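You operate a simulated robot arm through the tools that you are given. There is no shell and no other tool. Be economical: measure what you need, move in short steps, check, and stop when the job is done.

You run a simulated robot arm. Do the job below in one go: nothing can be reset, and whatever is moved stays where it is left.

## Task
Set the controls near the top of the check bench. At the end: the magnifier is set to over the holder; the green run tag stands where the red stop tag stood; the red stop tag stands on top of the small white capped spool; the crank of the wrap tester is set to at its stop; the switch of the magnifier is switched on; whatever was shut is shut again. Leave all else as you found it, and nothing knocked over.
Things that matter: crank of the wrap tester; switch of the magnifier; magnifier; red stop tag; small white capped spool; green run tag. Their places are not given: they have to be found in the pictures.

Only the result counts: the job must be done as asked and must still hold three seconds after the hand-in. Knocking over, shifting, dropping, spilling or breaking anything else fails it.

## Robot
A 7-joint arm with a two-finger parallel gripper, fixed in place. Base frame: the origin is at the foot of the arm, x ahead of it, y to its left, z up; the work surface is at about z = 0. Units: m, degrees, N and s.
With the tool pointing down near the work surface it reaches from about 0.24 to 0.62 m from the base axis. Its first joint turns from -66.0 to 66.0 degrees. Payload 2.6 kg.
The tool frame sits at the grasp point between the pads (the TCP): z along the fingers, y along the line on which they close. The tips reach 0.03 m beyond it. Largest opening 0.094 m; finger width 0.028, thickness 0.01; the body of the gripper, 0.05 by 0.096 m, starts 0.055 m behind the TCP.
Orientation is that of the tool frame in the base frame, as a unit quaternion [x, y, z, w]. With the fingers straight down and closing along the base's y, the tool's x points along the base's -x, its y along +y and its z along -z.

## Interface
- The arm moves only by the tool arm_command. Its arguments are lists of equal length, an entry for each row: "linear": the shift along the tool's x, y, z in units of 500 mm (1.0 is 500 mm), a list of three; "turn": the turn, a rotation vector about the tool's x, y, z in units of 120 degrees (1.0 is 120 degrees), a list of three; "grip": the finger opening in m, from 0 to 0.094. In form: {"linear": [[dx, dy, dz], ...], "turn": [[ax, ay, az], ...], "grip": [grip, ...]}. A call has 1 to 12 rows; each row is the pose to reach, as a shift and turn from the pose commanded when the call began, along the tool's axes at that moment. A call with a number of a shift or a turn outside -1 to 1 is refused whole. Each row takes 0.2 s and may step no farther than 0.05 m and 8.6 degrees from the row before; otherwise, or with a gripper value out of range, the whole call is refused. Where a pose cannot be reached the arm comes as near as it can. A force on the tool above 40 N (or 10 N above the force at the start of the call, whichever is more), or a blocked arm, ends the call early, and 0.2 s more pass. Each finger travels about 0.072 m/s and halts on what it meets, pressing with about 45 N; the grip force reading is that of the motor and also rises with nothing between the fingers. The clock runs only during rows and for 0.2 s after the last one: add rows that repeat a pose to give the fingers time. It gives the time, the measured TCP pose, the force on the tool (base axes), the opening and the grip force at its end, in the units of the frame above (readings bear some noise).
- Cameras (640 x 400 px; columns grow to the right, rows downward): "scene" is fixed at [0.0309, 0.4132, 0.5953]; the picture's right is [-0.81, -0.58, 0.00], its down [-0.20, 0.29, -0.94] and it looks along [0.54, -0.76, -0.35] (base axes); focal length 287 px, centre (320, 200). "wrist" rides on the gripper at [-0.037, 0, -0.058] in the tool frame; the picture's right is [0.00, -1.00, 0.00], its down [0.97, 0.00, -0.24] and it looks along [0.24, 0.00, 0.97] (tool axes); focal length 218 px, centre (320, 200).
- camera(camera): a new picture of that camera. No time passes.
- measure_at(camera, pixels): for up to 12 pixels [column, row] of the newest picture of that camera ("zoom" is the newest enlarged one), the place [x, y, z] in the base frame of the surface seen there, good to about 0.002 m, but the place of the scene camera against the robot may be out by one fixed shift of up to 0.018 m in any direction. No time passes.
- zoom(camera, box): a new picture of the part [left, top, right, bottom] of that camera's present view, enlarged. No time passes.
- job_done(): hands the job in; it is judged then, once.

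Keep the steps short. Do not move on a guess: measure, check each grasp and each placing, and mend mistakes. In all there are 80 turns and 38 pictures (those below and enlarged ones count). Leave the gripper open and the arm clear of the work at the hand-in unless told otherwise, and finish with a single line.

The tools are called after "Call:" as a command line: name --argument value ..., lists and objects as JSON in quotes. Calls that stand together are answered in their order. arm_command: Moves the arm, as the interface text tells. Its arguments: {"type":"object","properties":{"linear":{"type":"array","items":{"type":"array","items":{"type":"number"}}},"turn":{"type":"array","items":{"type":"array","items":{"type":"number"}}},"grip":{"type":"array","items":{"type":"number"}}},"required":["linear","turn","grip"]} The other tools are called the same way: camera (camera) takes a picture; measure_at (camera, pixels) gives the place of the surface under pixels of a picture; zoom (camera, box) takes an enlarged picture of a part of a camera's view; job_done () hands the job in.

At the start:

```text
t: 0.0
tcp_pos: [0.2957, -0.019, 0.458]
ee_rot: [-0.001, 1.0, 0.0, 0.001]
contact_force: [0.5, 0.3, -0.1]
width: 0.0944
grasp_force: 0.1
```

scene: 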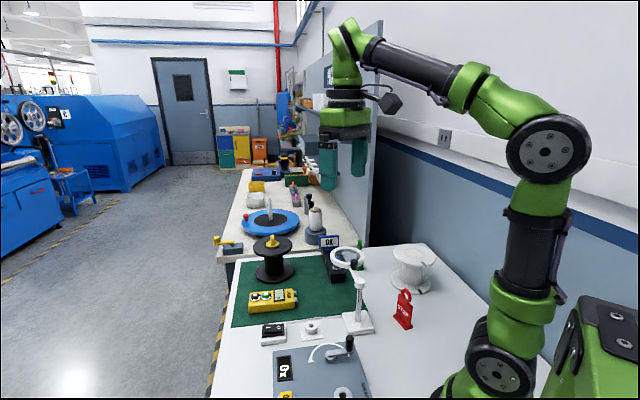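
wrist: 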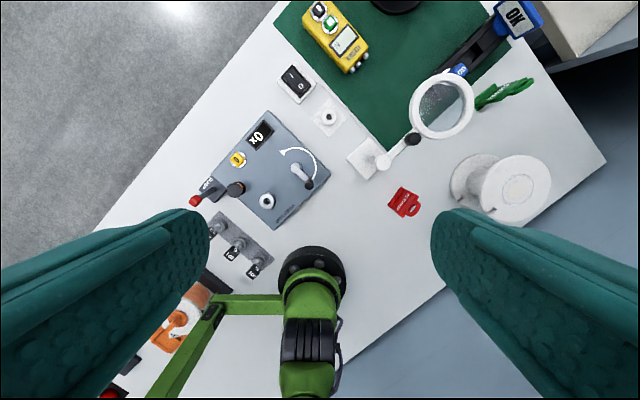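

I see the wrap tester (grey box with crank), the magnifier, the switch, the red stop tag, the green tag and a white spool. I'll enlarge the wrist view for detail.

Call:
zoom --camera "wrist" --box '[180, 100, 420, 250]'

Call:
zoom --camera "wrist" --box '[260, 0, 580, 230]'

Call:
zoom --camera "scene" --box '[210, 220, 450, 400]'

```text
2.67 times, centred on (300, 175) of wrist
```

zoom: 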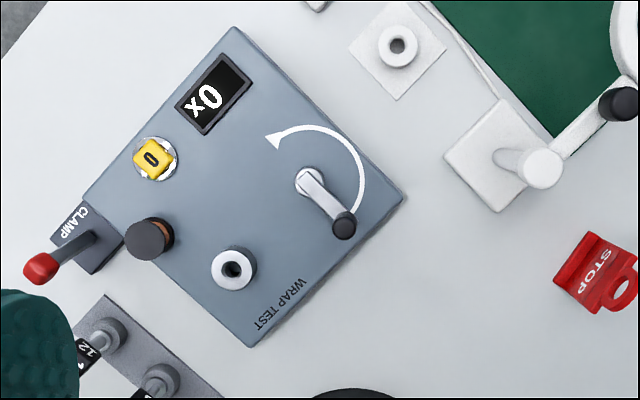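

```text
1.74 times, centred on (420, 115) of wrist
```

zoom: 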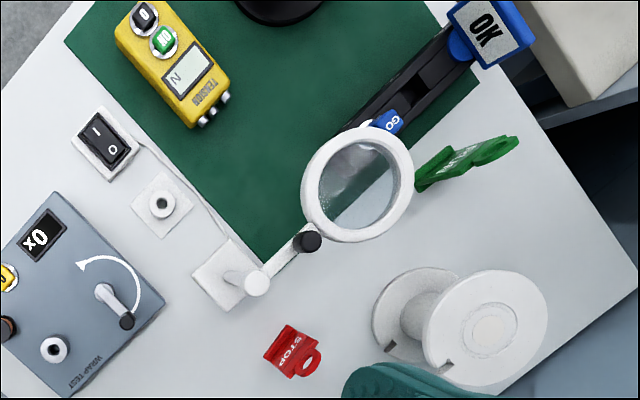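

```text
2.22 times, centred on (330, 310) of scene
```

zoom: 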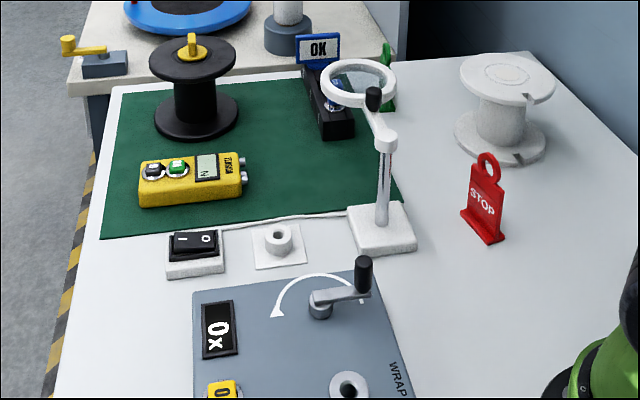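

Next I'll measure the key points in the wrist picture: magnifier post, lens, its handle knob, the holder ring, switch, crank, tags and spool.

Call:
camera --camera "wrist"

Call:
measure_at --camera "wrist" --pixels '[[384, 161], [364, 158], [412, 139], [414, 108], [471, 103], [328, 118], [291, 74], [303, 86], [296, 169], [309, 184], [517, 190], [484, 165]]'

Call:
measure_at --camera "wrist" --pixels '[[404, 192], [412, 207], [395, 206], [418, 212], [480, 104], [500, 92], [530, 80], [530, 86], [282, 151], [315, 165], [466, 210], [543, 200]]'

Call:
measure_at --camera "scene" --pixels '[[404, 292], [400, 308], [410, 322], [395, 318], [412, 251], [410, 285], [356, 264], [349, 341], [328, 355], [285, 325], [268, 334], [311, 325]]'

```text
32 pictures are left
```

wrist: 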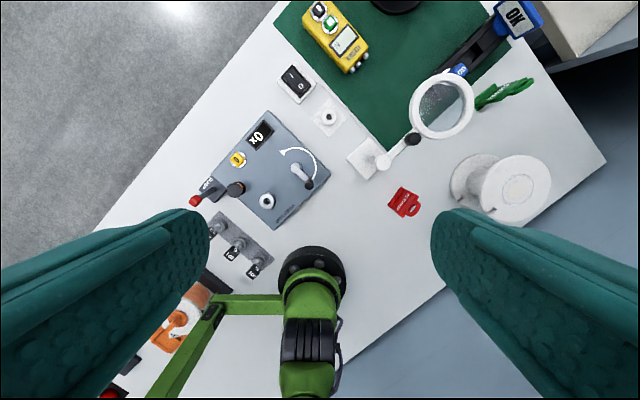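

```text
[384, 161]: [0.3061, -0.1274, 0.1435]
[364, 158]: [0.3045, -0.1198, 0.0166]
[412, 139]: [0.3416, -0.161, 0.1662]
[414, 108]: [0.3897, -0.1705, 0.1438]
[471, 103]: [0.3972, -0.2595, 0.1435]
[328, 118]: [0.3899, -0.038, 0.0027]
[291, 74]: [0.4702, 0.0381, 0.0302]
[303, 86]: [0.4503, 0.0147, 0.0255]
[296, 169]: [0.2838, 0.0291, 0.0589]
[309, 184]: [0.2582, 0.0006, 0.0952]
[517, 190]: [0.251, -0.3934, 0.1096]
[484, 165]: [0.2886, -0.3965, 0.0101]
```

```text
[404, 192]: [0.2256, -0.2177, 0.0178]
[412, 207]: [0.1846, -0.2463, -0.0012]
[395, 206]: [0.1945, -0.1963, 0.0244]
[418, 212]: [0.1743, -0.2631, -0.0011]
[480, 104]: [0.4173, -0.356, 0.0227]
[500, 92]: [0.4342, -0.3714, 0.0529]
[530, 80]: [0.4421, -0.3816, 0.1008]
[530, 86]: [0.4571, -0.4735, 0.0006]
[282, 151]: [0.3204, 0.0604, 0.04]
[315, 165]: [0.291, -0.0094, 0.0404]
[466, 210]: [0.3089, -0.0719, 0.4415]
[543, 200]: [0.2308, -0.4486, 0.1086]
```

```text
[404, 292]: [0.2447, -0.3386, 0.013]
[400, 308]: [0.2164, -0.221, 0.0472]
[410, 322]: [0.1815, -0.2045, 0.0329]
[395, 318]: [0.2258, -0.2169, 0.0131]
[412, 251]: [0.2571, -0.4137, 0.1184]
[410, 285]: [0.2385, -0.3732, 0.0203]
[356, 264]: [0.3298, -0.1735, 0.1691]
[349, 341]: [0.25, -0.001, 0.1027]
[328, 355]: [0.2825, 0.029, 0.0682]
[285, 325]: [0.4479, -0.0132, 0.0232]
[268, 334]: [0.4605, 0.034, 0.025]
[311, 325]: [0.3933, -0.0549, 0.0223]
```

The magnifier post is at about (0.306,-0.127) and the lens at about (0.394,-0.215). The white ring at (0.392,-0.04) lies on the same radius, so it should be the holder. Before trusting "small white capped spool", I'll look for other spools.

Call:
zoom --camera "scene" --box '[210, 150, 370, 250]'

Call:
zoom --camera "wrist" --box '[80, 180, 320, 400]'

Call:
zoom --camera "scene" --box '[340, 225, 450, 345]'

```text
4.00 times, centred on (290, 200) of scene
```

zoom: 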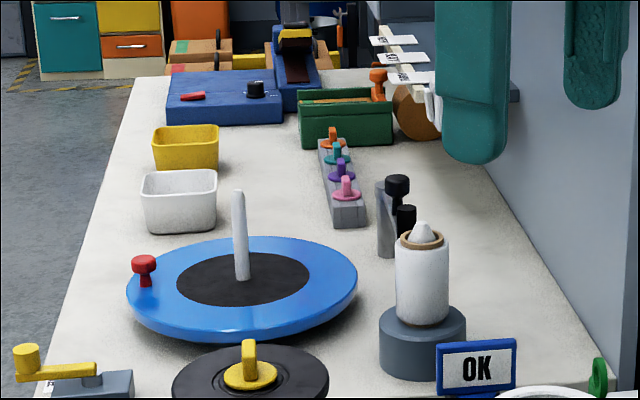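

```text
1.82 times, centred on (200, 290) of wrist
```

zoom: 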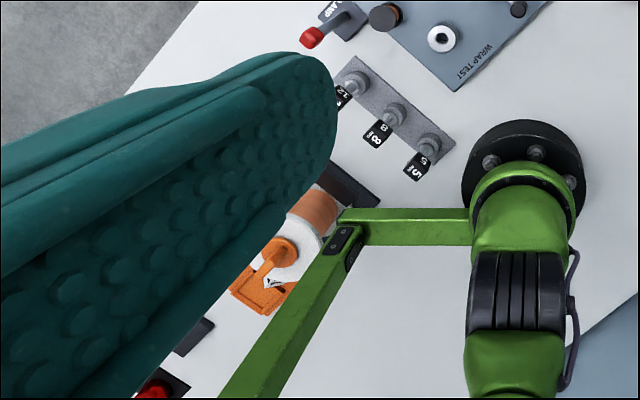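

```text
3.33 times, centred on (395, 285) of scene
```

zoom: 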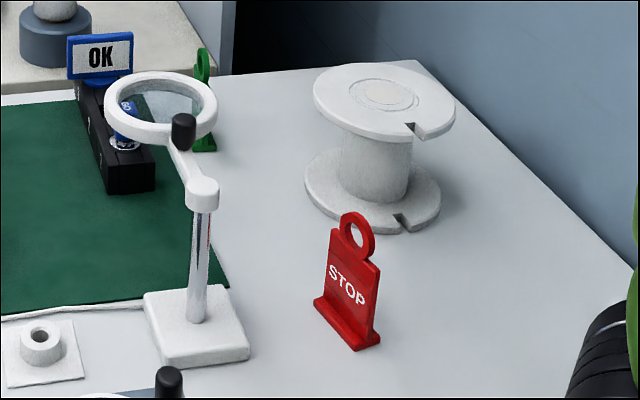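

The white notched spool with a round cap on its top is the only fit. I'll start with the crank: lower the tool to about z=0.22 above it (crank knob near (0.258,0.00,0.095)) and look closely.

Call:
arm_command --linear '[[0.012, 0.01, 0.095], [0.024, 0.02, 0.19], [0.036, 0.03, 0.285], [0.048, 0.04, 0.38], [0.06, 0.048, 0.476], [0.06, 0.048, 0.476]]' --turn '[[0, 0, 0], [0, 0, 0], [0, 0, 0], [0, 0, 0], [0, 0, 0], [0, 0, 0]]' --grip '[0.094, 0.094, 0.094, 0.094, 0.094, 0.094]'

Call:
camera --camera "wrist"

```text
t: 1.4
tcp_pos: [0.264, 0.0039, 0.2226]
ee_rot: [0.0, 1.0, 0.0, 0.001]
contact_force: [-0.1, 0.3, -0.5]
width: 0.0941
grasp_force: 0.1
```

```text
28 pictures are left
```

wrist: 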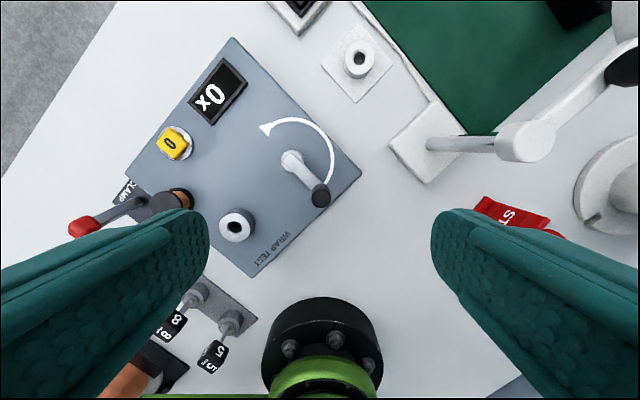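

Call:
measure_at --camera "wrist" --pixels '[[321, 196], [313, 194], [329, 193], [319, 188], [291, 159], [284, 161], [299, 160], [264, 127], [329, 182], [297, 122], [332, 152], [277, 133]]'

Call:
zoom --camera "wrist" --box '[220, 100, 380, 220]'

```text
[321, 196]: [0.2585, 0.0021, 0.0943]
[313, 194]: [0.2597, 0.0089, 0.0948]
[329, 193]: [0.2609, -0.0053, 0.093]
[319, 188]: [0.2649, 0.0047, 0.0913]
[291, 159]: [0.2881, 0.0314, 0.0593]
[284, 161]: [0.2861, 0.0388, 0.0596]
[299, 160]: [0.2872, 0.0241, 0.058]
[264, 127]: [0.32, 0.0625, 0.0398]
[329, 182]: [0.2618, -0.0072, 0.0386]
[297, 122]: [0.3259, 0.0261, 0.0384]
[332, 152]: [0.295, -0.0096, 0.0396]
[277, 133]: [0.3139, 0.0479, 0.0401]
```

```text
3.33 times, centred on (300, 160) of wrist
```

zoom: 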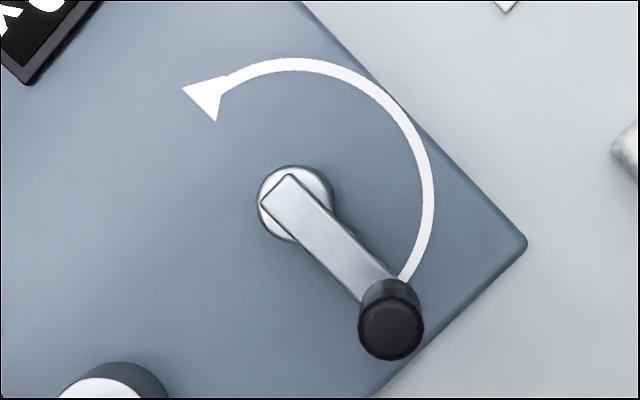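

The crank hub is at (0.287,0.0315) and its knob at (0.260,0.002), top at z 0.094, radius 0.040. The arrow runs counter-clockwise and its tip is near 43°. I'll check the heights of the neighbouring parts first.

Call:
measure_at --camera "wrist" --pixels '[[165, 206], [181, 195], [174, 147], [83, 226], [130, 206], [236, 226], [225, 90], [215, 110]]'

Call:
arm_command --linear '[[0.0, 0.0, 0.08], [0.008, -0.004, 0.16], [0.008, -0.004, 0.236], [0.008, -0.004, 0.236]]' --turn '[[0, 0, 0], [0, 0, 0], [0, 0, 0], [0, 0, 0]]' --grip '[0.06, 0.04, 0.04, 0.04]'

```text
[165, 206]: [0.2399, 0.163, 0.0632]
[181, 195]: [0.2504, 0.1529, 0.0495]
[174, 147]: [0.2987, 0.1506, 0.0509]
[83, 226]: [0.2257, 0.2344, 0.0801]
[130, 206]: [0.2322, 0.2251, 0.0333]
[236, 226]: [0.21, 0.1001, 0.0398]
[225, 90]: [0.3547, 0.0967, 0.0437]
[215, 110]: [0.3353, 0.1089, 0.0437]
```

```text
t: 2.4
tcp_pos: [0.2598, 0.0018, 0.1023]
ee_rot: [0.0, 1.0, 0.0, 0.001]
contact_force: [0.4, 0.9, 0.4]
width: 0.04
grasp_force: 0.0
```

Neighbours are low and well away. The tool now surrounds the knob at (0.260,0.002,0.102), so I'll close on it.

Call:
arm_command --linear '[[0, 0, 0], [0, 0, 0], [0, 0, 0]]' --turn '[[0, 0, 0], [0, 0, 0], [0, 0, 0]]' --grip '[0.025, 0.012, 0.012]'

```text
t: 3.2
tcp_pos: [0.2612, 0.0011, 0.1019]
ee_rot: [-0.001, 1.0, 0.0, 0.0]
contact_force: [3.3, 3.6, -7.7]
width: 0.0171
grasp_force: 45.2
```

The knob is held at width 0.017. I'll swing the first 60° counter-clockwise along the arc in small steps.

Call:
arm_command --linear '[[-0.0174, -0.012, 0], [-0.0372, -0.019, 0], [-0.0582, -0.0206, 0], [-0.079, -0.0168, 0]]' --turn '[[0, 0, 0], [0, 0, 0], [0, 0, 0], [0, 0, 0]]' --grip '[0.012, 0.012, 0.012, 0.012]'

```text
t: 4.2
tcp_pos: [0.3022, -0.0098, 0.1023]
ee_rot: [0.001, 1.0, -0.003, 0.004]
contact_force: [4.0, -39.4, -7.1]
width: 0.0176
grasp_force: 45.2
```

Sideways force is 39 N, so the knob may have slipped in the pads. I'll look before going on.

Call:
camera --camera "wrist"

```text
26 pictures are left
```

wrist: 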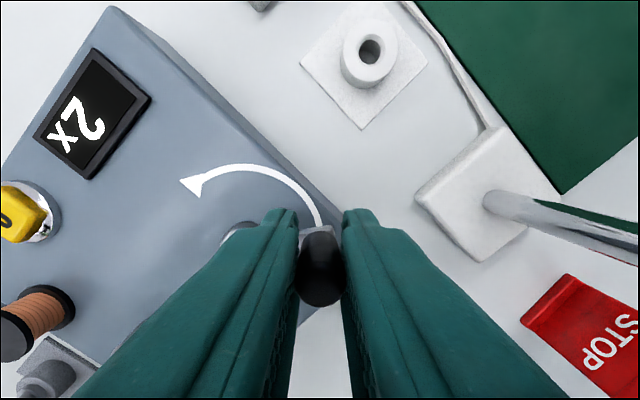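

Call:
measure_at --camera "wrist" --pixels '[[322, 285], [308, 285], [334, 285], [318, 250], [320, 300], [235, 232], [192, 187], [318, 230]]'

```text
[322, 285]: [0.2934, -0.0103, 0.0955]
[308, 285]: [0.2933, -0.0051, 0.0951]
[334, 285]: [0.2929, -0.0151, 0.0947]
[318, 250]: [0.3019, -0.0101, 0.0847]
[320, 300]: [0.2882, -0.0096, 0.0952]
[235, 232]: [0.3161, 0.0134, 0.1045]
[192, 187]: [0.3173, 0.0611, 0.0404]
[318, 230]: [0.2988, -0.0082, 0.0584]
```

The knob is at about (0.293,-0.010) and slid in the pads, so the crank is at about -82°. The display now reads 2x. I'll open, recentre, yaw the fingers 45° so they close nearer the direction of travel, and regrip.

Call:
arm_command --linear '[[0, 0, 0], [0.013, -0.0072, 0], [0.013, -0.0072, 0], [0.013, -0.0072, 0], [0.013, -0.0072, 0], [0.013, -0.0072, 0], [0.013, -0.0072, 0], [0.013, -0.0072, 0], [0.013, -0.0072, 0], [0.013, -0.0072, 0], [0.013, -0.0072, 0]]' --turn '[[0, 0, 0], [0, 0, 0], [0, 0, 0.0625], [0, 0, 0.125], [0, 0, 0.1875], [0, 0, 0.25], [0, 0, 0.3125], [0, 0, 0.375], [0, 0, 0.375], [0, 0, 0.375], [0, 0, 0.375]]' --grip '[0.04, 0.04, 0.04, 0.04, 0.04, 0.04, 0.04, 0.04, 0.025, 0.012, 0.012]'

```text
t: 6.6
tcp_pos: [0.2949, -0.0094, 0.1008]
ee_rot: [0.382, 0.924, -0.001, 0.0]
contact_force: [4.2, -6.0, -4.9]
width: 0.017
grasp_force: 44.8
```

Held again. Now I'll swing from about -80° to -20°, turning the tool together with the crank.

Call:
arm_command --linear '[[-0.0057, 0.0093, 0], [-0.01, 0.0194, 0], [-0.0132, 0.0298, 0], [-0.0148, 0.0406, 0], [-0.015, 0.0515, 0], [-0.0137, 0.0624, 0], [-0.0113, 0.073, 0], [-0.0074, 0.0831, 0]]' --turn '[[0, 0, -0.0625], [0, 0, -0.125], [0, 0, -0.1875], [0, 0, -0.25], [0, 0, -0.3125], [0, 0, -0.375], [0, 0, -0.4375], [0, 0, -0.5]]' --grip '[0.012, 0.012, 0.012, 0.012, 0.012, 0.012, 0.012, 0.012]'

```text
t: 7.6
tcp_pos: [0.3138, -0.0024, 0.1014]
ee_rot: [0.145, 0.989, -0.001, 0.003]
contact_force: [1.5, -0.1, -0.3]
width: 0.0172
grasp_force: 44.6
stopped in row 4: the force on the tool passed its limit (the readings are from after the stop); the commanded pose is now the measured one
```

The force limit tripped from a small radius mismatch; the fitted hub is now (0.289,0.032) with R 0.0424. I'll continue from about -54° to -6° in 6° steps.

Call:
arm_command --linear '[[-0.0052, 0.0077, 0], [-0.0094, 0.0153, 0], [-0.0127, 0.0237, 0], [-0.0152, 0.0321, 0], [-0.0167, 0.041, 0], [-0.0175, 0.0497, 0], [-0.0173, 0.0586, 0], [-0.0161, 0.0675, 0]]' --turn '[[0, 0, -0.05], [0, 0, -0.1], [0, 0, -0.15], [0, 0, -0.2], [0, 0, -0.25], [0, 0, -0.3], [0, 0, -0.35], [0, 0, -0.4]]' --grip '[0.012, 0.012, 0.012, 0.012, 0.012, 0.012, 0.012, 0.012]'

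```text
t: 9.4
tcp_pos: [0.3278, 0.0293, 0.1022]
ee_rot: [-0.269, 0.963, 0.0, -0.002]
contact_force: [-18.7, 7.5, -0.6]
width: 0.0171
grasp_force: 45.5
```

At about -1° now, with smoother forces. I'll continue from 0° toward 42°, with the refitted hub (0.2885,0.030) and R 0.0394.

Call:
arm_command --linear '[[-0.0003, 0.0145, 0], [-0.0034, 0.0223, 0], [-0.0058, 0.0301, 0], [-0.0073, 0.0382, 0], [-0.0078, 0.0464, 0], [-0.0077, 0.0547, 0], [-0.0065, 0.0629, 0]]' --turn '[[0, 0, -0.05], [0, 0, -0.1], [0, 0, -0.15], [0, 0, -0.2], [0, 0, -0.25], [0, 0, -0.3], [0, 0, -0.35]]' --grip '[0.012, 0.012, 0.012, 0.012, 0.012, 0.012, 0.012]'

Call:
camera --camera "wrist"

```text
t: 11.0
tcp_pos: [0.3191, 0.0586, 0.1013]
ee_rot: [-0.599, 0.8, -0.003, 0.005]
contact_force: [23.0, 21.9, -2.7]
width: 0.0174
grasp_force: 45.0
```

```text
25 pictures are left
```

wrist: 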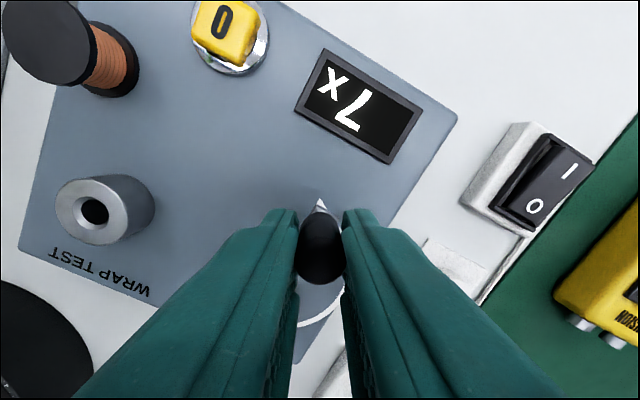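

The display reads 7x and the arrow tip is just ahead of the knob. I'll push on gently to feel for the stop.

Call:
arm_command --linear '[[-0.009, 0.0056, 0], [-0.0124, 0.0137, 0], [-0.0148, 0.022, 0]]' --turn '[[0, 0, 0], [0, 0, 0], [0, 0, 0]]' --grip '[0.012, 0.012, 0.012]'

Call:
zoom --camera "wrist" --box '[200, 0, 520, 200]'

```text
t: 11.7
tcp_pos: [0.3152, 0.0619, 0.1025]
ee_rot: [-0.595, 0.803, -0.008, 0.006]
contact_force: [6.5, -1.1, -4.0]
width: 0.0168
grasp_force: 45.3
stopped in row 3: the force on the tool passed its limit (the readings are from after the stop); the commanded pose is now the measured one
```

```text
2.00 times, centred on (360, 100) of wrist
```

zoom: 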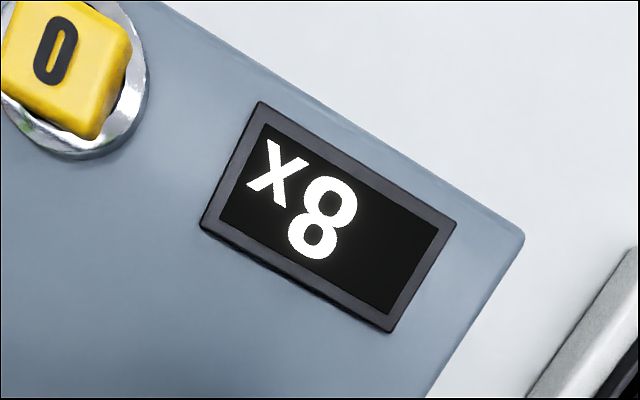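

It shows 8x and the force rose. One short extra push along the tangent will confirm that it is at the stop.

Call:
arm_command --linear '[[-0.0032, 0.005, 0], [-0.0064, 0.0103, 0], [-0.0064, 0.0103, 0]]' --turn '[[0, 0, 0], [0, 0, 0], [0, 0, 0]]' --grip '[0.012, 0.012, 0.012]'

```text
t: 12.3
tcp_pos: [0.316, 0.0613, 0.1016]
ee_rot: [-0.595, 0.804, -0.013, 0.008]
contact_force: [7.6, -1.9, -4.6]
width: 0.0171
grasp_force: 45.1
stopped in row 3: the force on the tool passed its limit (the readings are from after the stop); the commanded pose is now the measured one
```

It is blocked, so the crank is at its stop. I'll open, rise clear, and turn the tool back.

Call:
arm_command --linear '[[0, 0, 0], [0, 0, 0], [0, 0, -0.08], [0, 0, -0.16], [0, 0, -0.24], [0, 0, -0.28], [0, 0, -0.28], [0, 0, -0.28], [0, 0, -0.28], [0, 0, -0.28], [0, 0, -0.28], [0, 0, -0.28]]' --turn '[[0, 0, 0], [0, 0, 0], [0, 0, 0], [0, 0, 0], [0, 0, 0.05], [0, 0, 0.12], [0, 0, 0.19], [0, 0, 0.26], [0, 0, 0.33], [0, 0, 0.4], [0, 0, 0.47], [0, 0, 0.54]]' --grip '[0.03, 0.04, 0.04, 0.04, 0.04, 0.04, 0.04, 0.04, 0.04, 0.04, 0.04, 0.04]'

Call:
camera --camera "wrist"

```text
t: 14.9
tcp_pos: [0.3112, 0.0643, 0.242]
ee_rot: [-0.072, 0.997, -0.007, 0.012]
contact_force: [-0.1, 0.4, -0.3]
width: 0.04
grasp_force: 0.1
```

```text
23 pictures are left
```

wrist: 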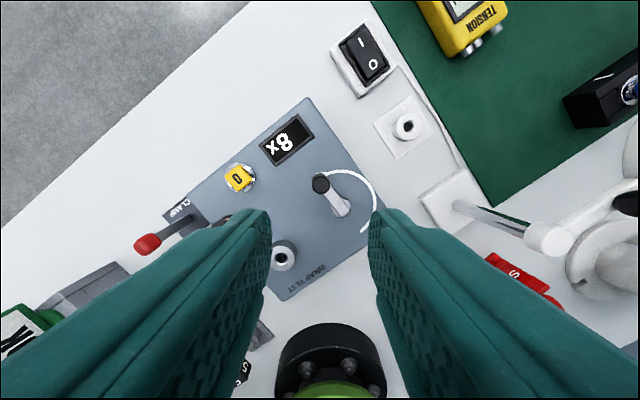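

The display reads 8x and the crank is free. Now I'll measure the switch rocker and the magnifier parts.

Call:
measure_at --camera "wrist" --pixels '[[359, 38], [363, 49], [370, 60], [375, 70], [349, 46], [382, 63], [371, 30], [340, 45], [406, 126], [395, 140], [545, 238], [625, 203]]'

Call:
zoom --camera "wrist" --box '[310, 0, 430, 120]'

```text
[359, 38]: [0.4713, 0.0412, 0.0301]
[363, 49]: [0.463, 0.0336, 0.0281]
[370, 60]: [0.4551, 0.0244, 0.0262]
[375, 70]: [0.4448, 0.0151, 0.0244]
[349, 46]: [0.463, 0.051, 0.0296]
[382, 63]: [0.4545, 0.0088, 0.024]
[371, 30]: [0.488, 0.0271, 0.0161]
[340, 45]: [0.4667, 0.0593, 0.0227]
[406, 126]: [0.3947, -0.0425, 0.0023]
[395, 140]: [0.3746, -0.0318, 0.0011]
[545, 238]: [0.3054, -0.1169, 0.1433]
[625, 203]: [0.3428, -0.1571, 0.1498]
```

```text
3.33 times, centred on (370, 60) of wrist
```

zoom: 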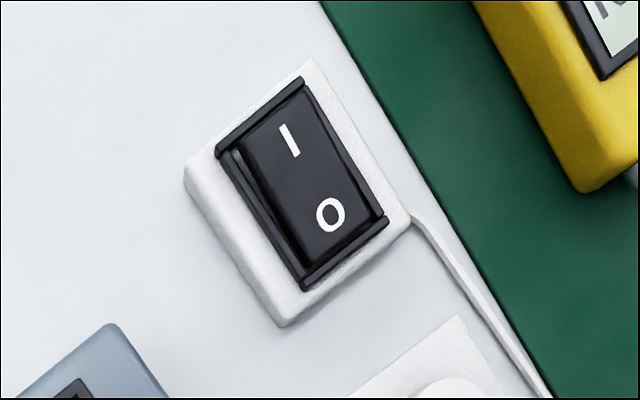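

The I end of the rocker is up (z 0.030) and the O end is down (0.0245), so it is off. I'll move above it, close the fingers and yaw so the finger width lies along the rocker (45°), also correcting a slight tilt.

Call:
arm_command --linear '[[-0.05, -0.02, 0.0], [-0.1, -0.04, 0.02], [-0.15, -0.06, 0.04], [-0.2, -0.085, 0.06], [-0.2474, -0.1046, 0.08], [-0.2474, -0.1046, 0.08], [-0.2474, -0.1046, 0.08]]' --turn '[[-0.0018, 0.0014, -0.05], [-0.0036, 0.0028, -0.1], [-0.0054, 0.0042, -0.15], [-0.0072, 0.0056, -0.2], [-0.009, 0.007, -0.25], [-0.0107, 0.0082, -0.306], [-0.0107, 0.0082, -0.306]]' --grip '[0.04, 0.03, 0.02, 0.01, 0.0, 0.0, 0.0]'

Call:
camera --camera "wrist"

```text
t: 16.5
tcp_pos: [0.4423, 0.0292, 0.2032]
ee_rot: [-0.383, 0.924, 0.0, 0.001]
contact_force: [-0.1, 0.1, 0.7]
width: 0.0
grasp_force: 33.5
```

```text
21 pictures are left
```

wrist: 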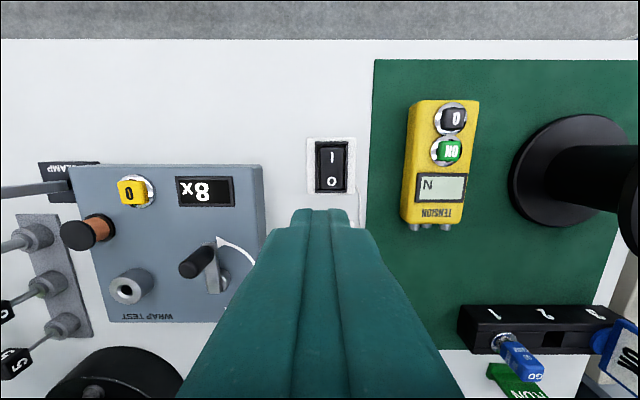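

Call:
measure_at --camera "wrist" --pixels '[[331, 148], [331, 152], [331, 157], [331, 169], [331, 181], [331, 187], [318, 160], [344, 160], [331, 144], [331, 140], [315, 160], [348, 160]]'

```text
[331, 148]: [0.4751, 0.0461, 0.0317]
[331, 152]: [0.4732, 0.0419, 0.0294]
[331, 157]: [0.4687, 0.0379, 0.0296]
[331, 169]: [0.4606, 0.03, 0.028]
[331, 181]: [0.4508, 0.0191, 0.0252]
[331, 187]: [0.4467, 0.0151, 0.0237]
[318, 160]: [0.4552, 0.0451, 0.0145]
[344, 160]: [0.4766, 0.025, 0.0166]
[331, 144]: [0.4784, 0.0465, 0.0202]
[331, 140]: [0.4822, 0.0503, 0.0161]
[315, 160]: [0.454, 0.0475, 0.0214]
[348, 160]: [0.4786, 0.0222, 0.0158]
```

I need to know the fingertip shape before pressing, so I'll enlarge the scene view of the fingers and switch.

Call:
zoom --camera "scene" --box '[220, 220, 380, 345]'

```text
3.20 times, centred on (300, 282) of scene
```

zoom: 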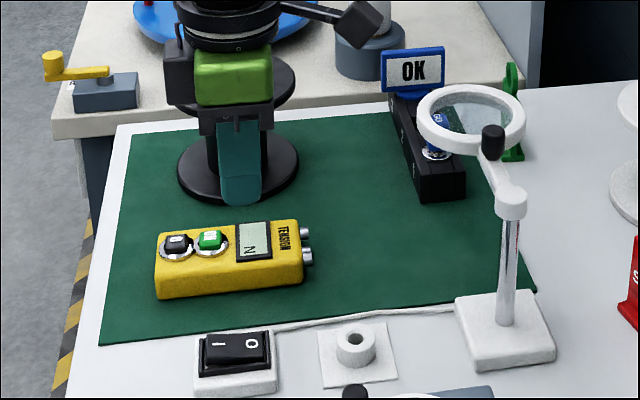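

The tips have a flat bottom with small round corners. I'll tilt 15° so only the outer corner presses, hover above the I end at z 0.075, then press in small steps under the force guard.

Call:
arm_command --linear '[[-0.02, -0.01, 0.08], [-0.04, -0.02, 0.16], [-0.0532, -0.0244, 0.22], [-0.0532, -0.0244, 0.256], [-0.0532, -0.0244, 0.256]]' --turn '[[0, 0.0625, 0], [0, 0.125, 0], [0, 0.125, 0], [0, 0.125, 0], [0, 0.125, 0]]' --grip '[0, 0, 0, 0, 0]'

Call:
zoom --camera "scene" --box '[220, 260, 350, 370]'

```text
t: 17.7
tcp_pos: [0.4727, 0.0385, 0.0755]
ee_rot: [-0.38, 0.916, -0.05, -0.119]
contact_force: [0.1, -0.1, 0.1]
width: 0.0
grasp_force: 32.9
```

```text
3.64 times, centred on (285, 315) of scene
```

zoom: 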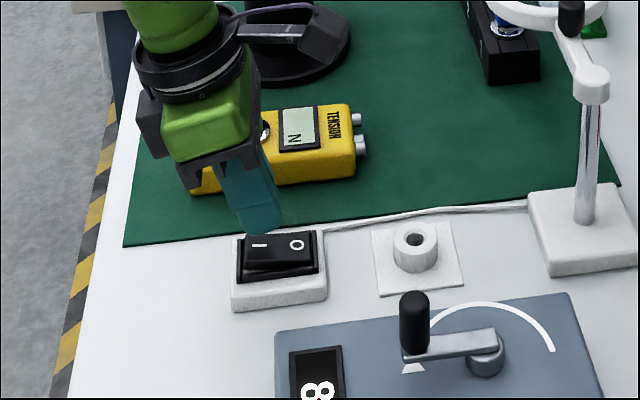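

Call:
arm_command --linear '[[-0.0012, 0, 0.0163], [-0.0033, 0, 0.024], [-0.0054, 0, 0.0317], [-0.0075, 0, 0.0394], [-0.0088, 0, 0.0443]]' --turn '[[0, 0, 0], [0, 0, 0], [0, 0, 0], [0, 0, 0], [0, 0, 0]]' --grip '[0, 0, 0, 0, 0]'

Call:
zoom --camera "scene" --box '[220, 260, 350, 370]'

```text
t: 18.9
tcp_pos: [0.47, 0.0388, 0.0567]
ee_rot: [-0.38, 0.916, -0.05, -0.118]
contact_force: [-8.8, 2.7, 29.1]
width: 0.0
grasp_force: 33.1
```

```text
3.64 times, centred on (285, 315) of scene
```

zoom: 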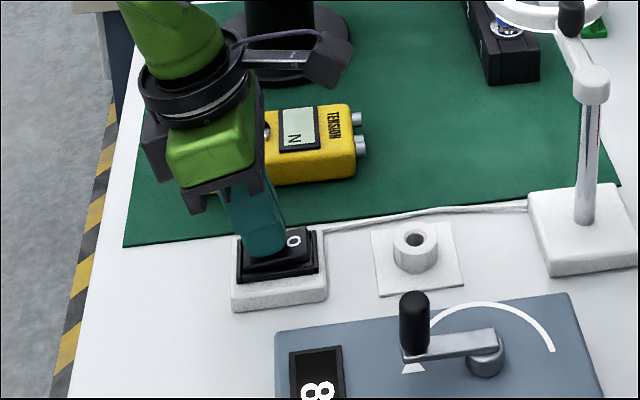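

It resists with 29 N and the O side now looks raised. I'll lift off, level the tool, and check.

Call:
arm_command --linear '[[0.0207, 0, -0.0773], [0.0414, 0, -0.1546], [0.062, 0, -0.232], [0.078, 0, -0.29], [0.078, 0, -0.29]]' --turn '[[0, 0, 0], [0, 0, 0], [0, -0.06, 0], [0, -0.125, 0], [0, -0.125, 0]]' --grip '[0, 0, 0, 0.0, 0.0]'

Call:
zoom --camera "scene" --box '[220, 260, 350, 370]'

Call:
measure_at --camera "zoom" --pixels '[[258, 248], [258, 240], [293, 243], [300, 245], [275, 245]]'

```text
t: 20.1
tcp_pos: [0.4685, 0.0371, 0.2051]
ee_rot: [-0.384, 0.923, 0.0, 0.002]
contact_force: [0.5, -0.4, 0.7]
width: 0.0
grasp_force: 32.8
```

```text
3.64 times, centred on (285, 315) of scene
```

zoom: 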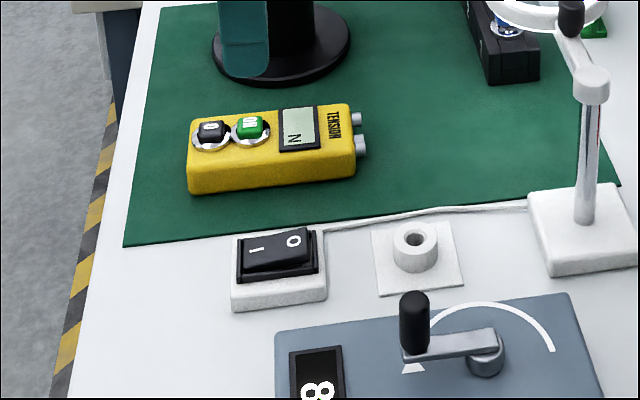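

```text
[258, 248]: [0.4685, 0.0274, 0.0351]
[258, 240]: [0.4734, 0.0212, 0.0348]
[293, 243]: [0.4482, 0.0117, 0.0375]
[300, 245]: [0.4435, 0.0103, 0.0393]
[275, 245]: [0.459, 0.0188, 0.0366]
```

The switch is on: the I end is down and the O end is up. Next is the magnifier. I'll rise and move over its knob, near (0.342,-0.160,0.166).

Call:
arm_command --linear '[[0.03, 0.0, -0.07], [0.1, -0.015, -0.13], [0.18, -0.03, -0.18], [0.27, -0.05, -0.19], [0.36, -0.07, -0.19], [0.4464, -0.0814, -0.19], [0.4464, -0.0814, -0.19]]' --turn '[[0, 0, 0.0625], [0, 0, 0.125], [0, 0, 0.1875], [0, 0, 0.25], [0, 0, 0.3125], [0, 0, 0.375], [0, 0, 0.375]]' --grip '[0.02, 0.03, 0.04, 0.05, 0.05, 0.05, 0.05]'

Call:
camera --camera "wrist"

```text
t: 21.7
tcp_pos: [0.3411, -0.1495, 0.2994]
ee_rot: [0.001, 1.0, 0.001, 0.001]
contact_force: [0.0, -0.3, -0.2]
width: 0.05
grasp_force: 0.0
```

```text
16 pictures are left
```

wrist: 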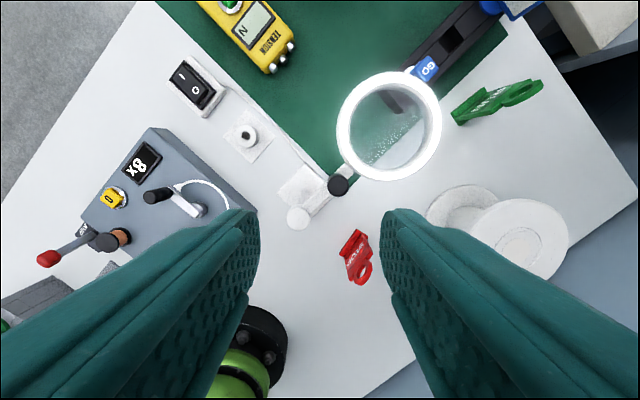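

The lens ring is lit, which confirms the switch is on. I'll measure the knob, post, ring, holder, tags and spool here.

Call:
measure_at --camera "wrist" --pixels '[[338, 185], [330, 184], [346, 184], [299, 217], [289, 217], [309, 217], [340, 126], [438, 126], [389, 78], [389, 175], [246, 136], [237, 140]]'

Call:
measure_at --camera "wrist" --pixels '[[352, 240], [345, 254], [354, 282], [369, 280], [364, 267], [455, 115], [458, 123], [500, 100], [541, 86], [533, 94], [519, 251], [566, 245]]'

Call:
zoom --camera "wrist" --box '[320, 70, 580, 300]'

```text
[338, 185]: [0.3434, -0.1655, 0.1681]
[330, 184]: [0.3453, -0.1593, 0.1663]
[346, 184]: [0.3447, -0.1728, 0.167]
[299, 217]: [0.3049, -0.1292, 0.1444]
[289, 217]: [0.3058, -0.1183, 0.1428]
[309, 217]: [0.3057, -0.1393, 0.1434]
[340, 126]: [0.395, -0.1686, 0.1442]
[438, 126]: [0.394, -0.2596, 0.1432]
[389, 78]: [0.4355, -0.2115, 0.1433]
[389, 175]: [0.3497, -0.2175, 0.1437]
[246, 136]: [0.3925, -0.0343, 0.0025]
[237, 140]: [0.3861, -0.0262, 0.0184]
```

```text
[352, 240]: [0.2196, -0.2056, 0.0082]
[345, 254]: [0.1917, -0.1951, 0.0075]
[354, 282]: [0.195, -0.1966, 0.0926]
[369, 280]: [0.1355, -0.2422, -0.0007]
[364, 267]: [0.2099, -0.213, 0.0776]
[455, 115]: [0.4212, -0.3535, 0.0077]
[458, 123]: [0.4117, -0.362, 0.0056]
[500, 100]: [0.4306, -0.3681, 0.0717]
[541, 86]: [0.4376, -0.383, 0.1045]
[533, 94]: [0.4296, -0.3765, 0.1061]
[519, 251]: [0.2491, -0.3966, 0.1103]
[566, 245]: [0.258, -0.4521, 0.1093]
```

```text
1.74 times, centred on (450, 185) of wrist
```

zoom: 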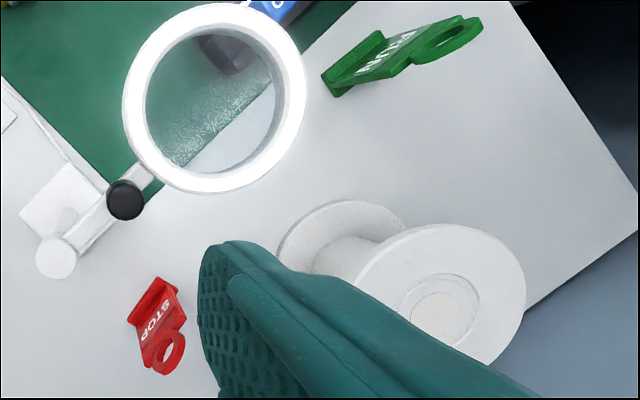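

Post (0.305,-0.129), lens at -44° on radius 0.123, knob (0.344,-0.1655) with top 0.168, holder at about +45.8°. I'll yaw the fingers to close along the swing direction, descend around the knob, and grip.

Call:
arm_command --linear '[[-0.002, -0.01, 0.02], [-0.004, -0.02, 0.04], [-0.006, -0.032, 0.06], [-0.006, -0.032, 0.06], [-0.006, -0.032, 0.06], [-0.006, -0.032, 0.08], [-0.006, -0.032, 0.16], [-0.006, -0.032, 0.231], [-0.006, -0.032, 0.231], [-0.006, -0.032, 0.231], [-0.006, -0.032, 0.231]]' --turn '[[0, 0, 0.0625], [0, 0, 0.125], [0, 0, 0.1875], [0, 0, 0.25], [0, 0, 0.3125], [0, 0, 0.375], [0, 0, 0.375], [0, 0, 0.375], [0, 0, 0.375], [0, 0, 0.375], [0, 0, 0.375]]' --grip '[0.05, 0.05, 0.05, 0.04, 0.04, 0.04, 0.04, 0.04, 0.03, 0.015, 0.012]'

```text
t: 24.1
tcp_pos: [0.3429, -0.1629, 0.1834]
ee_rot: [0.381, 0.924, 0.0, 0.001]
contact_force: [2.9, -2.0, -5.2]
width: 0.0194
grasp_force: 45.1
```

Gripped (width 0.019). I'll swing the first half counter-clockwise about the post, turning the tool along.

Call:
arm_command --linear '[[0.0013, 0.0132, 0], [0.0042, 0.026, 0], [0.0086, 0.0383, 0], [0.0147, 0.0501, 0], [0.0222, 0.0609, 0], [0.031, 0.0708, 0]]' --turn '[[0, 0, -0.06], [0, 0, -0.12], [0, 0, -0.18], [0, 0, -0.24], [0, 0, -0.3], [0, 0, -0.36]]' --grip '[0.012, 0.012, 0.012, 0.012, 0.012, 0.012]'

```text
t: 25.5
tcp_pos: [0.356, -0.1278, 0.1845]
ee_rot: [0.013, 1.0, -0.001, 0.002]
contact_force: [8.1, -2.2, -3.1]
width: 0.0193
grasp_force: 45.2
```

Halfway and smooth. Now the second half, to about +46.6°.

Call:
arm_command --linear '[[0.0037, 0.0147, 0], [0.0065, 0.0274, 0], [0.011, 0.0397, 0], [0.017, 0.0513, 0], [0.0243, 0.0621, 0], [0.0331, 0.0718, 0], [0.0372, 0.0755, 0], [0.0372, 0.0755, 0]]' --turn '[[0, 0, -0.06], [0, 0, -0.12], [0, 0, -0.18], [0, 0, -0.24], [0, 0, -0.3], [0, 0, -0.36], [0, 0, -0.385], [0, 0, -0.385]]' --grip '[0.012, 0.012, 0.012, 0.012, 0.012, 0.012, 0.012, 0.012]'

Call:
camera --camera "wrist"

```text
t: 27.4
tcp_pos: [0.3423, -0.0909, 0.1841]
ee_rot: [-0.38, 0.925, -0.001, 0.003]
contact_force: [4.4, -1.7, -2.6]
width: 0.0195
grasp_force: 45.2
stopped in row 8: the force on the tool passed its limit (the readings are from after the stop); the commanded pose is now the measured one
```

```text
14 pictures are left
```

wrist: 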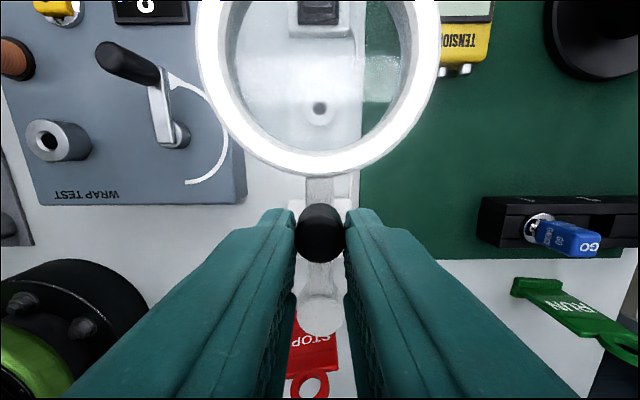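

The lens column (about 320) matches the holder hole (320,109). I'll measure the ring to compare with the holder centre.

Call:
measure_at --camera "wrist" --pixels '[[208, 80], [431, 80], [320, 162], [320, 109], [311, 100], [330, 100], [229, 10], [411, 10], [320, 310], [317, 224]]'

```text
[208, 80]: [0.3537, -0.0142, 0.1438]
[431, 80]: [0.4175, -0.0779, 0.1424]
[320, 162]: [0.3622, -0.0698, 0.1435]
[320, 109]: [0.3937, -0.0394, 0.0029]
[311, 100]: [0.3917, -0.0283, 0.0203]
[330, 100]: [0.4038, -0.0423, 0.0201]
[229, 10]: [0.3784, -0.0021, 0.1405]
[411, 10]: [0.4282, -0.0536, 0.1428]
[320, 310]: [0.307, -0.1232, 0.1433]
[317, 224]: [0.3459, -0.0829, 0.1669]
```

The lens is centred over the holder, at 45.8° against 45.3°. I'll release and rise.

Call:
arm_command --linear '[[0, 0, 0], [0, 0, 0], [0, 0, -0.06], [0, 0, -0.14], [0, 0, -0.2], [0, 0, -0.2], [0, 0, -0.2], [0, 0, -0.2], [0, 0, -0.2], [0, 0, -0.2]]' --turn '[[0, 0, 0], [0, 0, 0], [0, 0, 0], [0, 0, 0], [0, 0, 0.06], [0, 0, 0.125], [0, 0, 0.19], [0, 0, 0.25], [0, 0, 0.32], [0, 0, 0.375]]' --grip '[0.03, 0.045, 0.05, 0.05, 0.05, 0.05, 0.05, 0.05, 0.05, 0.05]'

```text
t: 29.6
tcp_pos: [0.3405, -0.0886, 0.2833]
ee_rot: [0.004, 1.0, 0.0, 0.002]
contact_force: [-0.1, 0.3, -0.4]
width: 0.0499
grasp_force: 0.0
```

Now over the red stop tag for a close view.

Call:
arm_command --linear '[[0.053, -0.058, 0.0], [0.106, -0.116, 0.02], [0.159, -0.174, 0.04], [0.211, -0.2328, 0.06], [0.211, -0.2328, 0.06]]' --turn '[[0, 0, 0], [0, 0, 0], [0, 0, 0], [0, 0, 0], [0, 0, 0]]' --grip '[0.06, 0.08, 0.08, 0.08, 0.08]'

Call:
camera --camera "wrist"

```text
t: 30.9
tcp_pos: [0.2345, -0.2066, 0.2526]
ee_rot: [0.003, 1.0, 0.0, 0.003]
contact_force: [-0.8, 1.0, 0.4]
width: 0.0803
grasp_force: 0.1
```

```text
13 pictures are left
```

wrist: 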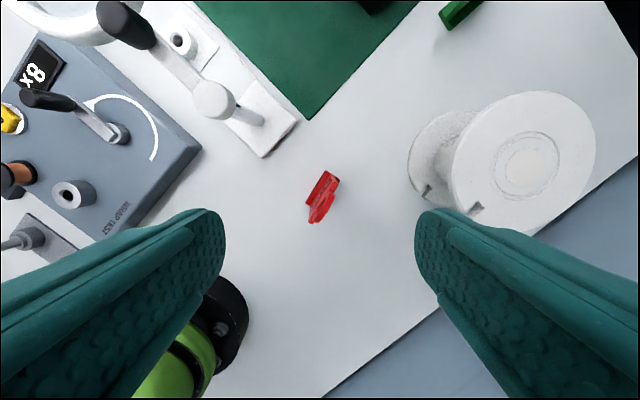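

Call:
zoom --camera "wrist" --box '[272, 155, 368, 240]'

Call:
measure_at --camera "wrist" --pixels '[[324, 171], [339, 181], [308, 200], [325, 174], [336, 182], [312, 198], [316, 220], [332, 200], [323, 185], [328, 176], [312, 221], [331, 205]]'

Call:
measure_at --camera "wrist" --pixels '[[528, 168], [455, 168], [594, 150], [520, 93], [502, 170], [555, 168], [478, 208], [540, 232]]'

```text
4.71 times, centred on (320, 198) of wrist
```

zoom: 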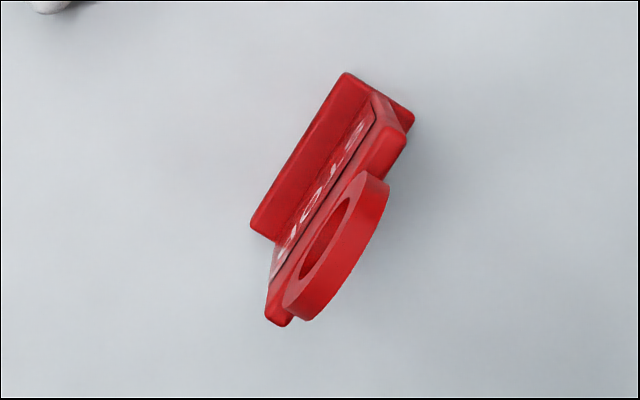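

```text
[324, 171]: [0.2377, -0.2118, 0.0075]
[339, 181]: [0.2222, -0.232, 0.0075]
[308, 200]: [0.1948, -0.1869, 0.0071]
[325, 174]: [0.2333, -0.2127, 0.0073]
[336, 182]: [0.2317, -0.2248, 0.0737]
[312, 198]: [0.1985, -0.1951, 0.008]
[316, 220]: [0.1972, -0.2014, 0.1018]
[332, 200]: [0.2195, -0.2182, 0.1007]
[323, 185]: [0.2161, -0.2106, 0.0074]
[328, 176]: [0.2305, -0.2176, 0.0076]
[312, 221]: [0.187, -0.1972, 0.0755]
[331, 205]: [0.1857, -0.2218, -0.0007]
```

```text
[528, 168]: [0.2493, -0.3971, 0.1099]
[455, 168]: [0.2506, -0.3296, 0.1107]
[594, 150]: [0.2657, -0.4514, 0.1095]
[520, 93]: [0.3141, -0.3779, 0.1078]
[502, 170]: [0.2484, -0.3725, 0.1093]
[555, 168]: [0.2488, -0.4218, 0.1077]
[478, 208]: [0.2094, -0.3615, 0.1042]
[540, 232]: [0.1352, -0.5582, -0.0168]
```

Red tag: foot centre (0.2095,-0.2107), plate direction -31°, height 0.102. Spool: centre (0.249,-0.396), top 0.110. I'll yaw 31° so the fingers close across the plate, then descend to TCP z 0.066 and close.

Call:
arm_command --linear '[[0.02, -0.004, 0.03], [0.04, -0.007, 0.06], [0.05, -0.009, 0.09], [0.05, -0.009, 0.12], [0.05, -0.009, 0.2], [0.05, -0.009, 0.28], [0.05, -0.009, 0.34], [0.05, -0.009, 0.374], [0.05, -0.009, 0.374]]' --turn '[[0, 0, 0.065], [0, 0, 0.13], [0, 0, 0.195], [0, 0, 0.258], [0, 0, 0.258], [0, 0, 0.258], [0, 0, 0.258], [0, 0, 0.258], [0, 0, 0.258]]' --grip '[0.07, 0.06, 0.055, 0.055, 0.055, 0.055, 0.055, 0.055, 0.055]'

```text
t: 32.9
tcp_pos: [0.2111, -0.2089, 0.0668]
ee_rot: [0.269, 0.963, 0.001, 0.002]
contact_force: [-0.4, -0.2, -0.1]
width: 0.0551
grasp_force: 0.1
```

Call:
arm_command --linear '[[0, 0, 0], [0, 0, 0], [0, 0, 0], [0, 0, 0]]' --turn '[[0, 0, 0], [0, 0, 0], [0, 0, 0], [0, 0, 0]]' --grip '[0.035, 0.02, 0.005, 0.0]'

```text
t: 33.9
tcp_pos: [0.2102, -0.2098, 0.0666]
ee_rot: [0.269, 0.963, 0.002, 0.002]
contact_force: [0.2, -0.1, 0.5]
width: 0.0105
grasp_force: 43.8
```

The red tag is gripped (plate 0.0105). I'll lift it and carry it above the spool.

Call:
arm_command --linear '[[0, 0, -0.08], [0, 0, -0.16], [0, 0, -0.24], [0, 0, -0.31], [-0.052, -0.0554, -0.31], [-0.104, -0.1108, -0.31], [-0.156, -0.1662, -0.31], [-0.208, -0.2216, -0.31], [-0.2596, -0.2768, -0.31], [-0.2596, -0.2768, -0.31]]' --turn '[[0, 0, 0], [0, 0, 0], [0, 0, 0], [0, 0, 0], [0, 0, 0], [0, 0, 0], [0, 0, 0], [0, 0, 0], [0, 0, 0], [0, 0, 0]]' --grip '[0, 0, 0, 0, 0, 0, 0, 0, 0, 0]'

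Call:
zoom --camera "scene" --box '[340, 180, 480, 320]'

```text
t: 36.0
tcp_pos: [0.2463, -0.3962, 0.2213]
ee_rot: [0.27, 0.963, 0.001, 0.002]
contact_force: [0.0, -0.8, 0.2]
width: 0.0105
grasp_force: 43.7
```

```text
2.86 times, centred on (410, 250) of scene
```

zoom: 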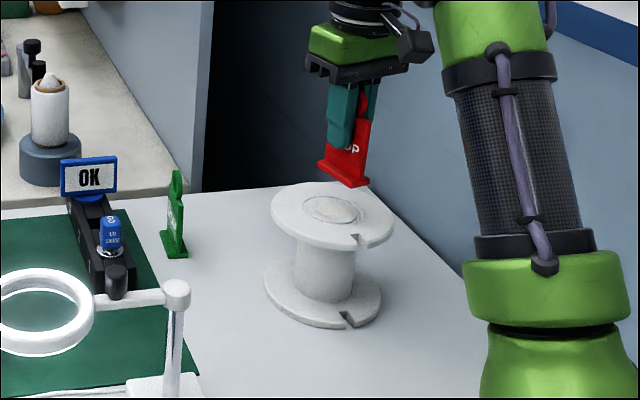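

The tag hangs upright above the spool. I'll lower it slowly to contact (expected at TCP z about 0.177).

Call:
arm_command --linear '[[0, 0, 0.04], [0, 0, 0.07], [0, 0, 0.08], [0, 0, 0.084], [0, 0, 0.088], [0, 0, 0.088]]' --turn '[[0, 0, 0], [0, 0, 0], [0, 0, 0], [0, 0, 0], [0, 0, 0], [0, 0, 0]]' --grip '[0, 0, 0, 0, 0, 0]'

```text
t: 37.5
tcp_pos: [0.2489, -0.395, 0.1757]
ee_rot: [0.27, 0.963, 0.001, 0.003]
contact_force: [0.0, -0.3, 0.4]
width: 0.0105
grasp_force: 43.8
```

Call:
arm_command --linear '[[0, 0, 0.002], [0, 0, 0.004], [0, 0, 0.004]]' --turn '[[0, 0, 0], [0, 0, 0], [0, 0, 0]]' --grip '[0, 0, 0]'

Call:
zoom --camera "scene" --box '[375, 200, 445, 290]'

```text
t: 38.2
tcp_pos: [0.2495, -0.3958, 0.1765]
ee_rot: [0.27, 0.963, 0.0, 0.004]
contact_force: [1.1, 0.1, 12.9]
width: 0.0107
grasp_force: 43.8
```

```text
4.44 times, centred on (410, 245) of scene
```

zoom: 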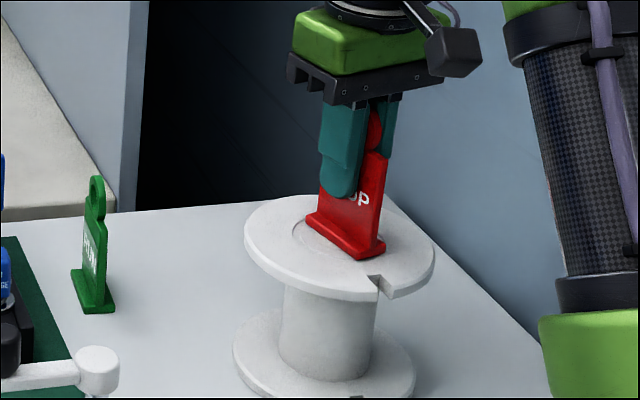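

Contact at 13 N; the tag sits flat on the spool's middle. I'll release it gently and rise.

Call:
arm_command --linear '[[0, 0, 0], [0, 0, 0], [0, 0, 0], [0, 0, 0], [0, 0, -0.08], [0, 0, -0.16], [0, 0, -0.2], [0, 0, -0.2]]' --turn '[[0, 0, 0], [0, 0, 0], [0, 0, 0], [0, 0, 0], [0, 0, 0], [0, 0, 0], [0, 0, 0], [0, 0, 0]]' --grip '[0.014, 0.025, 0.045, 0.05, 0.05, 0.05, 0.05, 0.05]'

Call:
camera --camera "wrist"

```text
t: 40.0
tcp_pos: [0.2476, -0.395, 0.2762]
ee_rot: [0.27, 0.963, 0.002, 0.003]
contact_force: [-0.1, 0.5, 0.9]
width: 0.0498
grasp_force: 0.1
```

```text
9 pictures are left
```

wrist: 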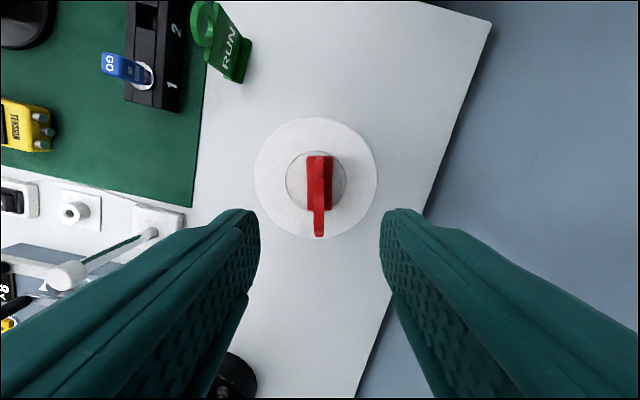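

The red tag stands centred on the spool. Now I'll move over the green tag for a close view.

Call:
arm_command --linear '[[-0.0615, 0.0466, 0], [-0.123, 0.0933, 0], [-0.1845, 0.14, 0], [-0.246, 0.1866, 0], [-0.3076, 0.2332, 0], [-0.3076, 0.2332, 0]]' --turn '[[0, 0, 0], [0, 0, 0], [0, 0, 0], [0, 0, 0], [0, 0, 0], [0, 0, 0]]' --grip '[0.06, 0.07, 0.08, 0.08, 0.08, 0.08]'

Call:
zoom --camera "wrist" --box '[220, 100, 420, 280]'

```text
t: 41.5
tcp_pos: [0.4236, -0.375, 0.2727]
ee_rot: [0.27, 0.963, 0.001, 0.002]
contact_force: [-0.2, 0.1, -0.2]
width: 0.0799
grasp_force: 0.0
out of reach, approached as far as the arm can: row 5, 6
```

```text
2.22 times, centred on (320, 190) of wrist
```

zoom: 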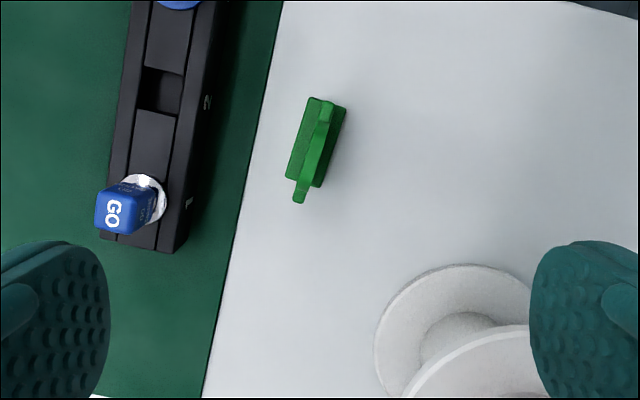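

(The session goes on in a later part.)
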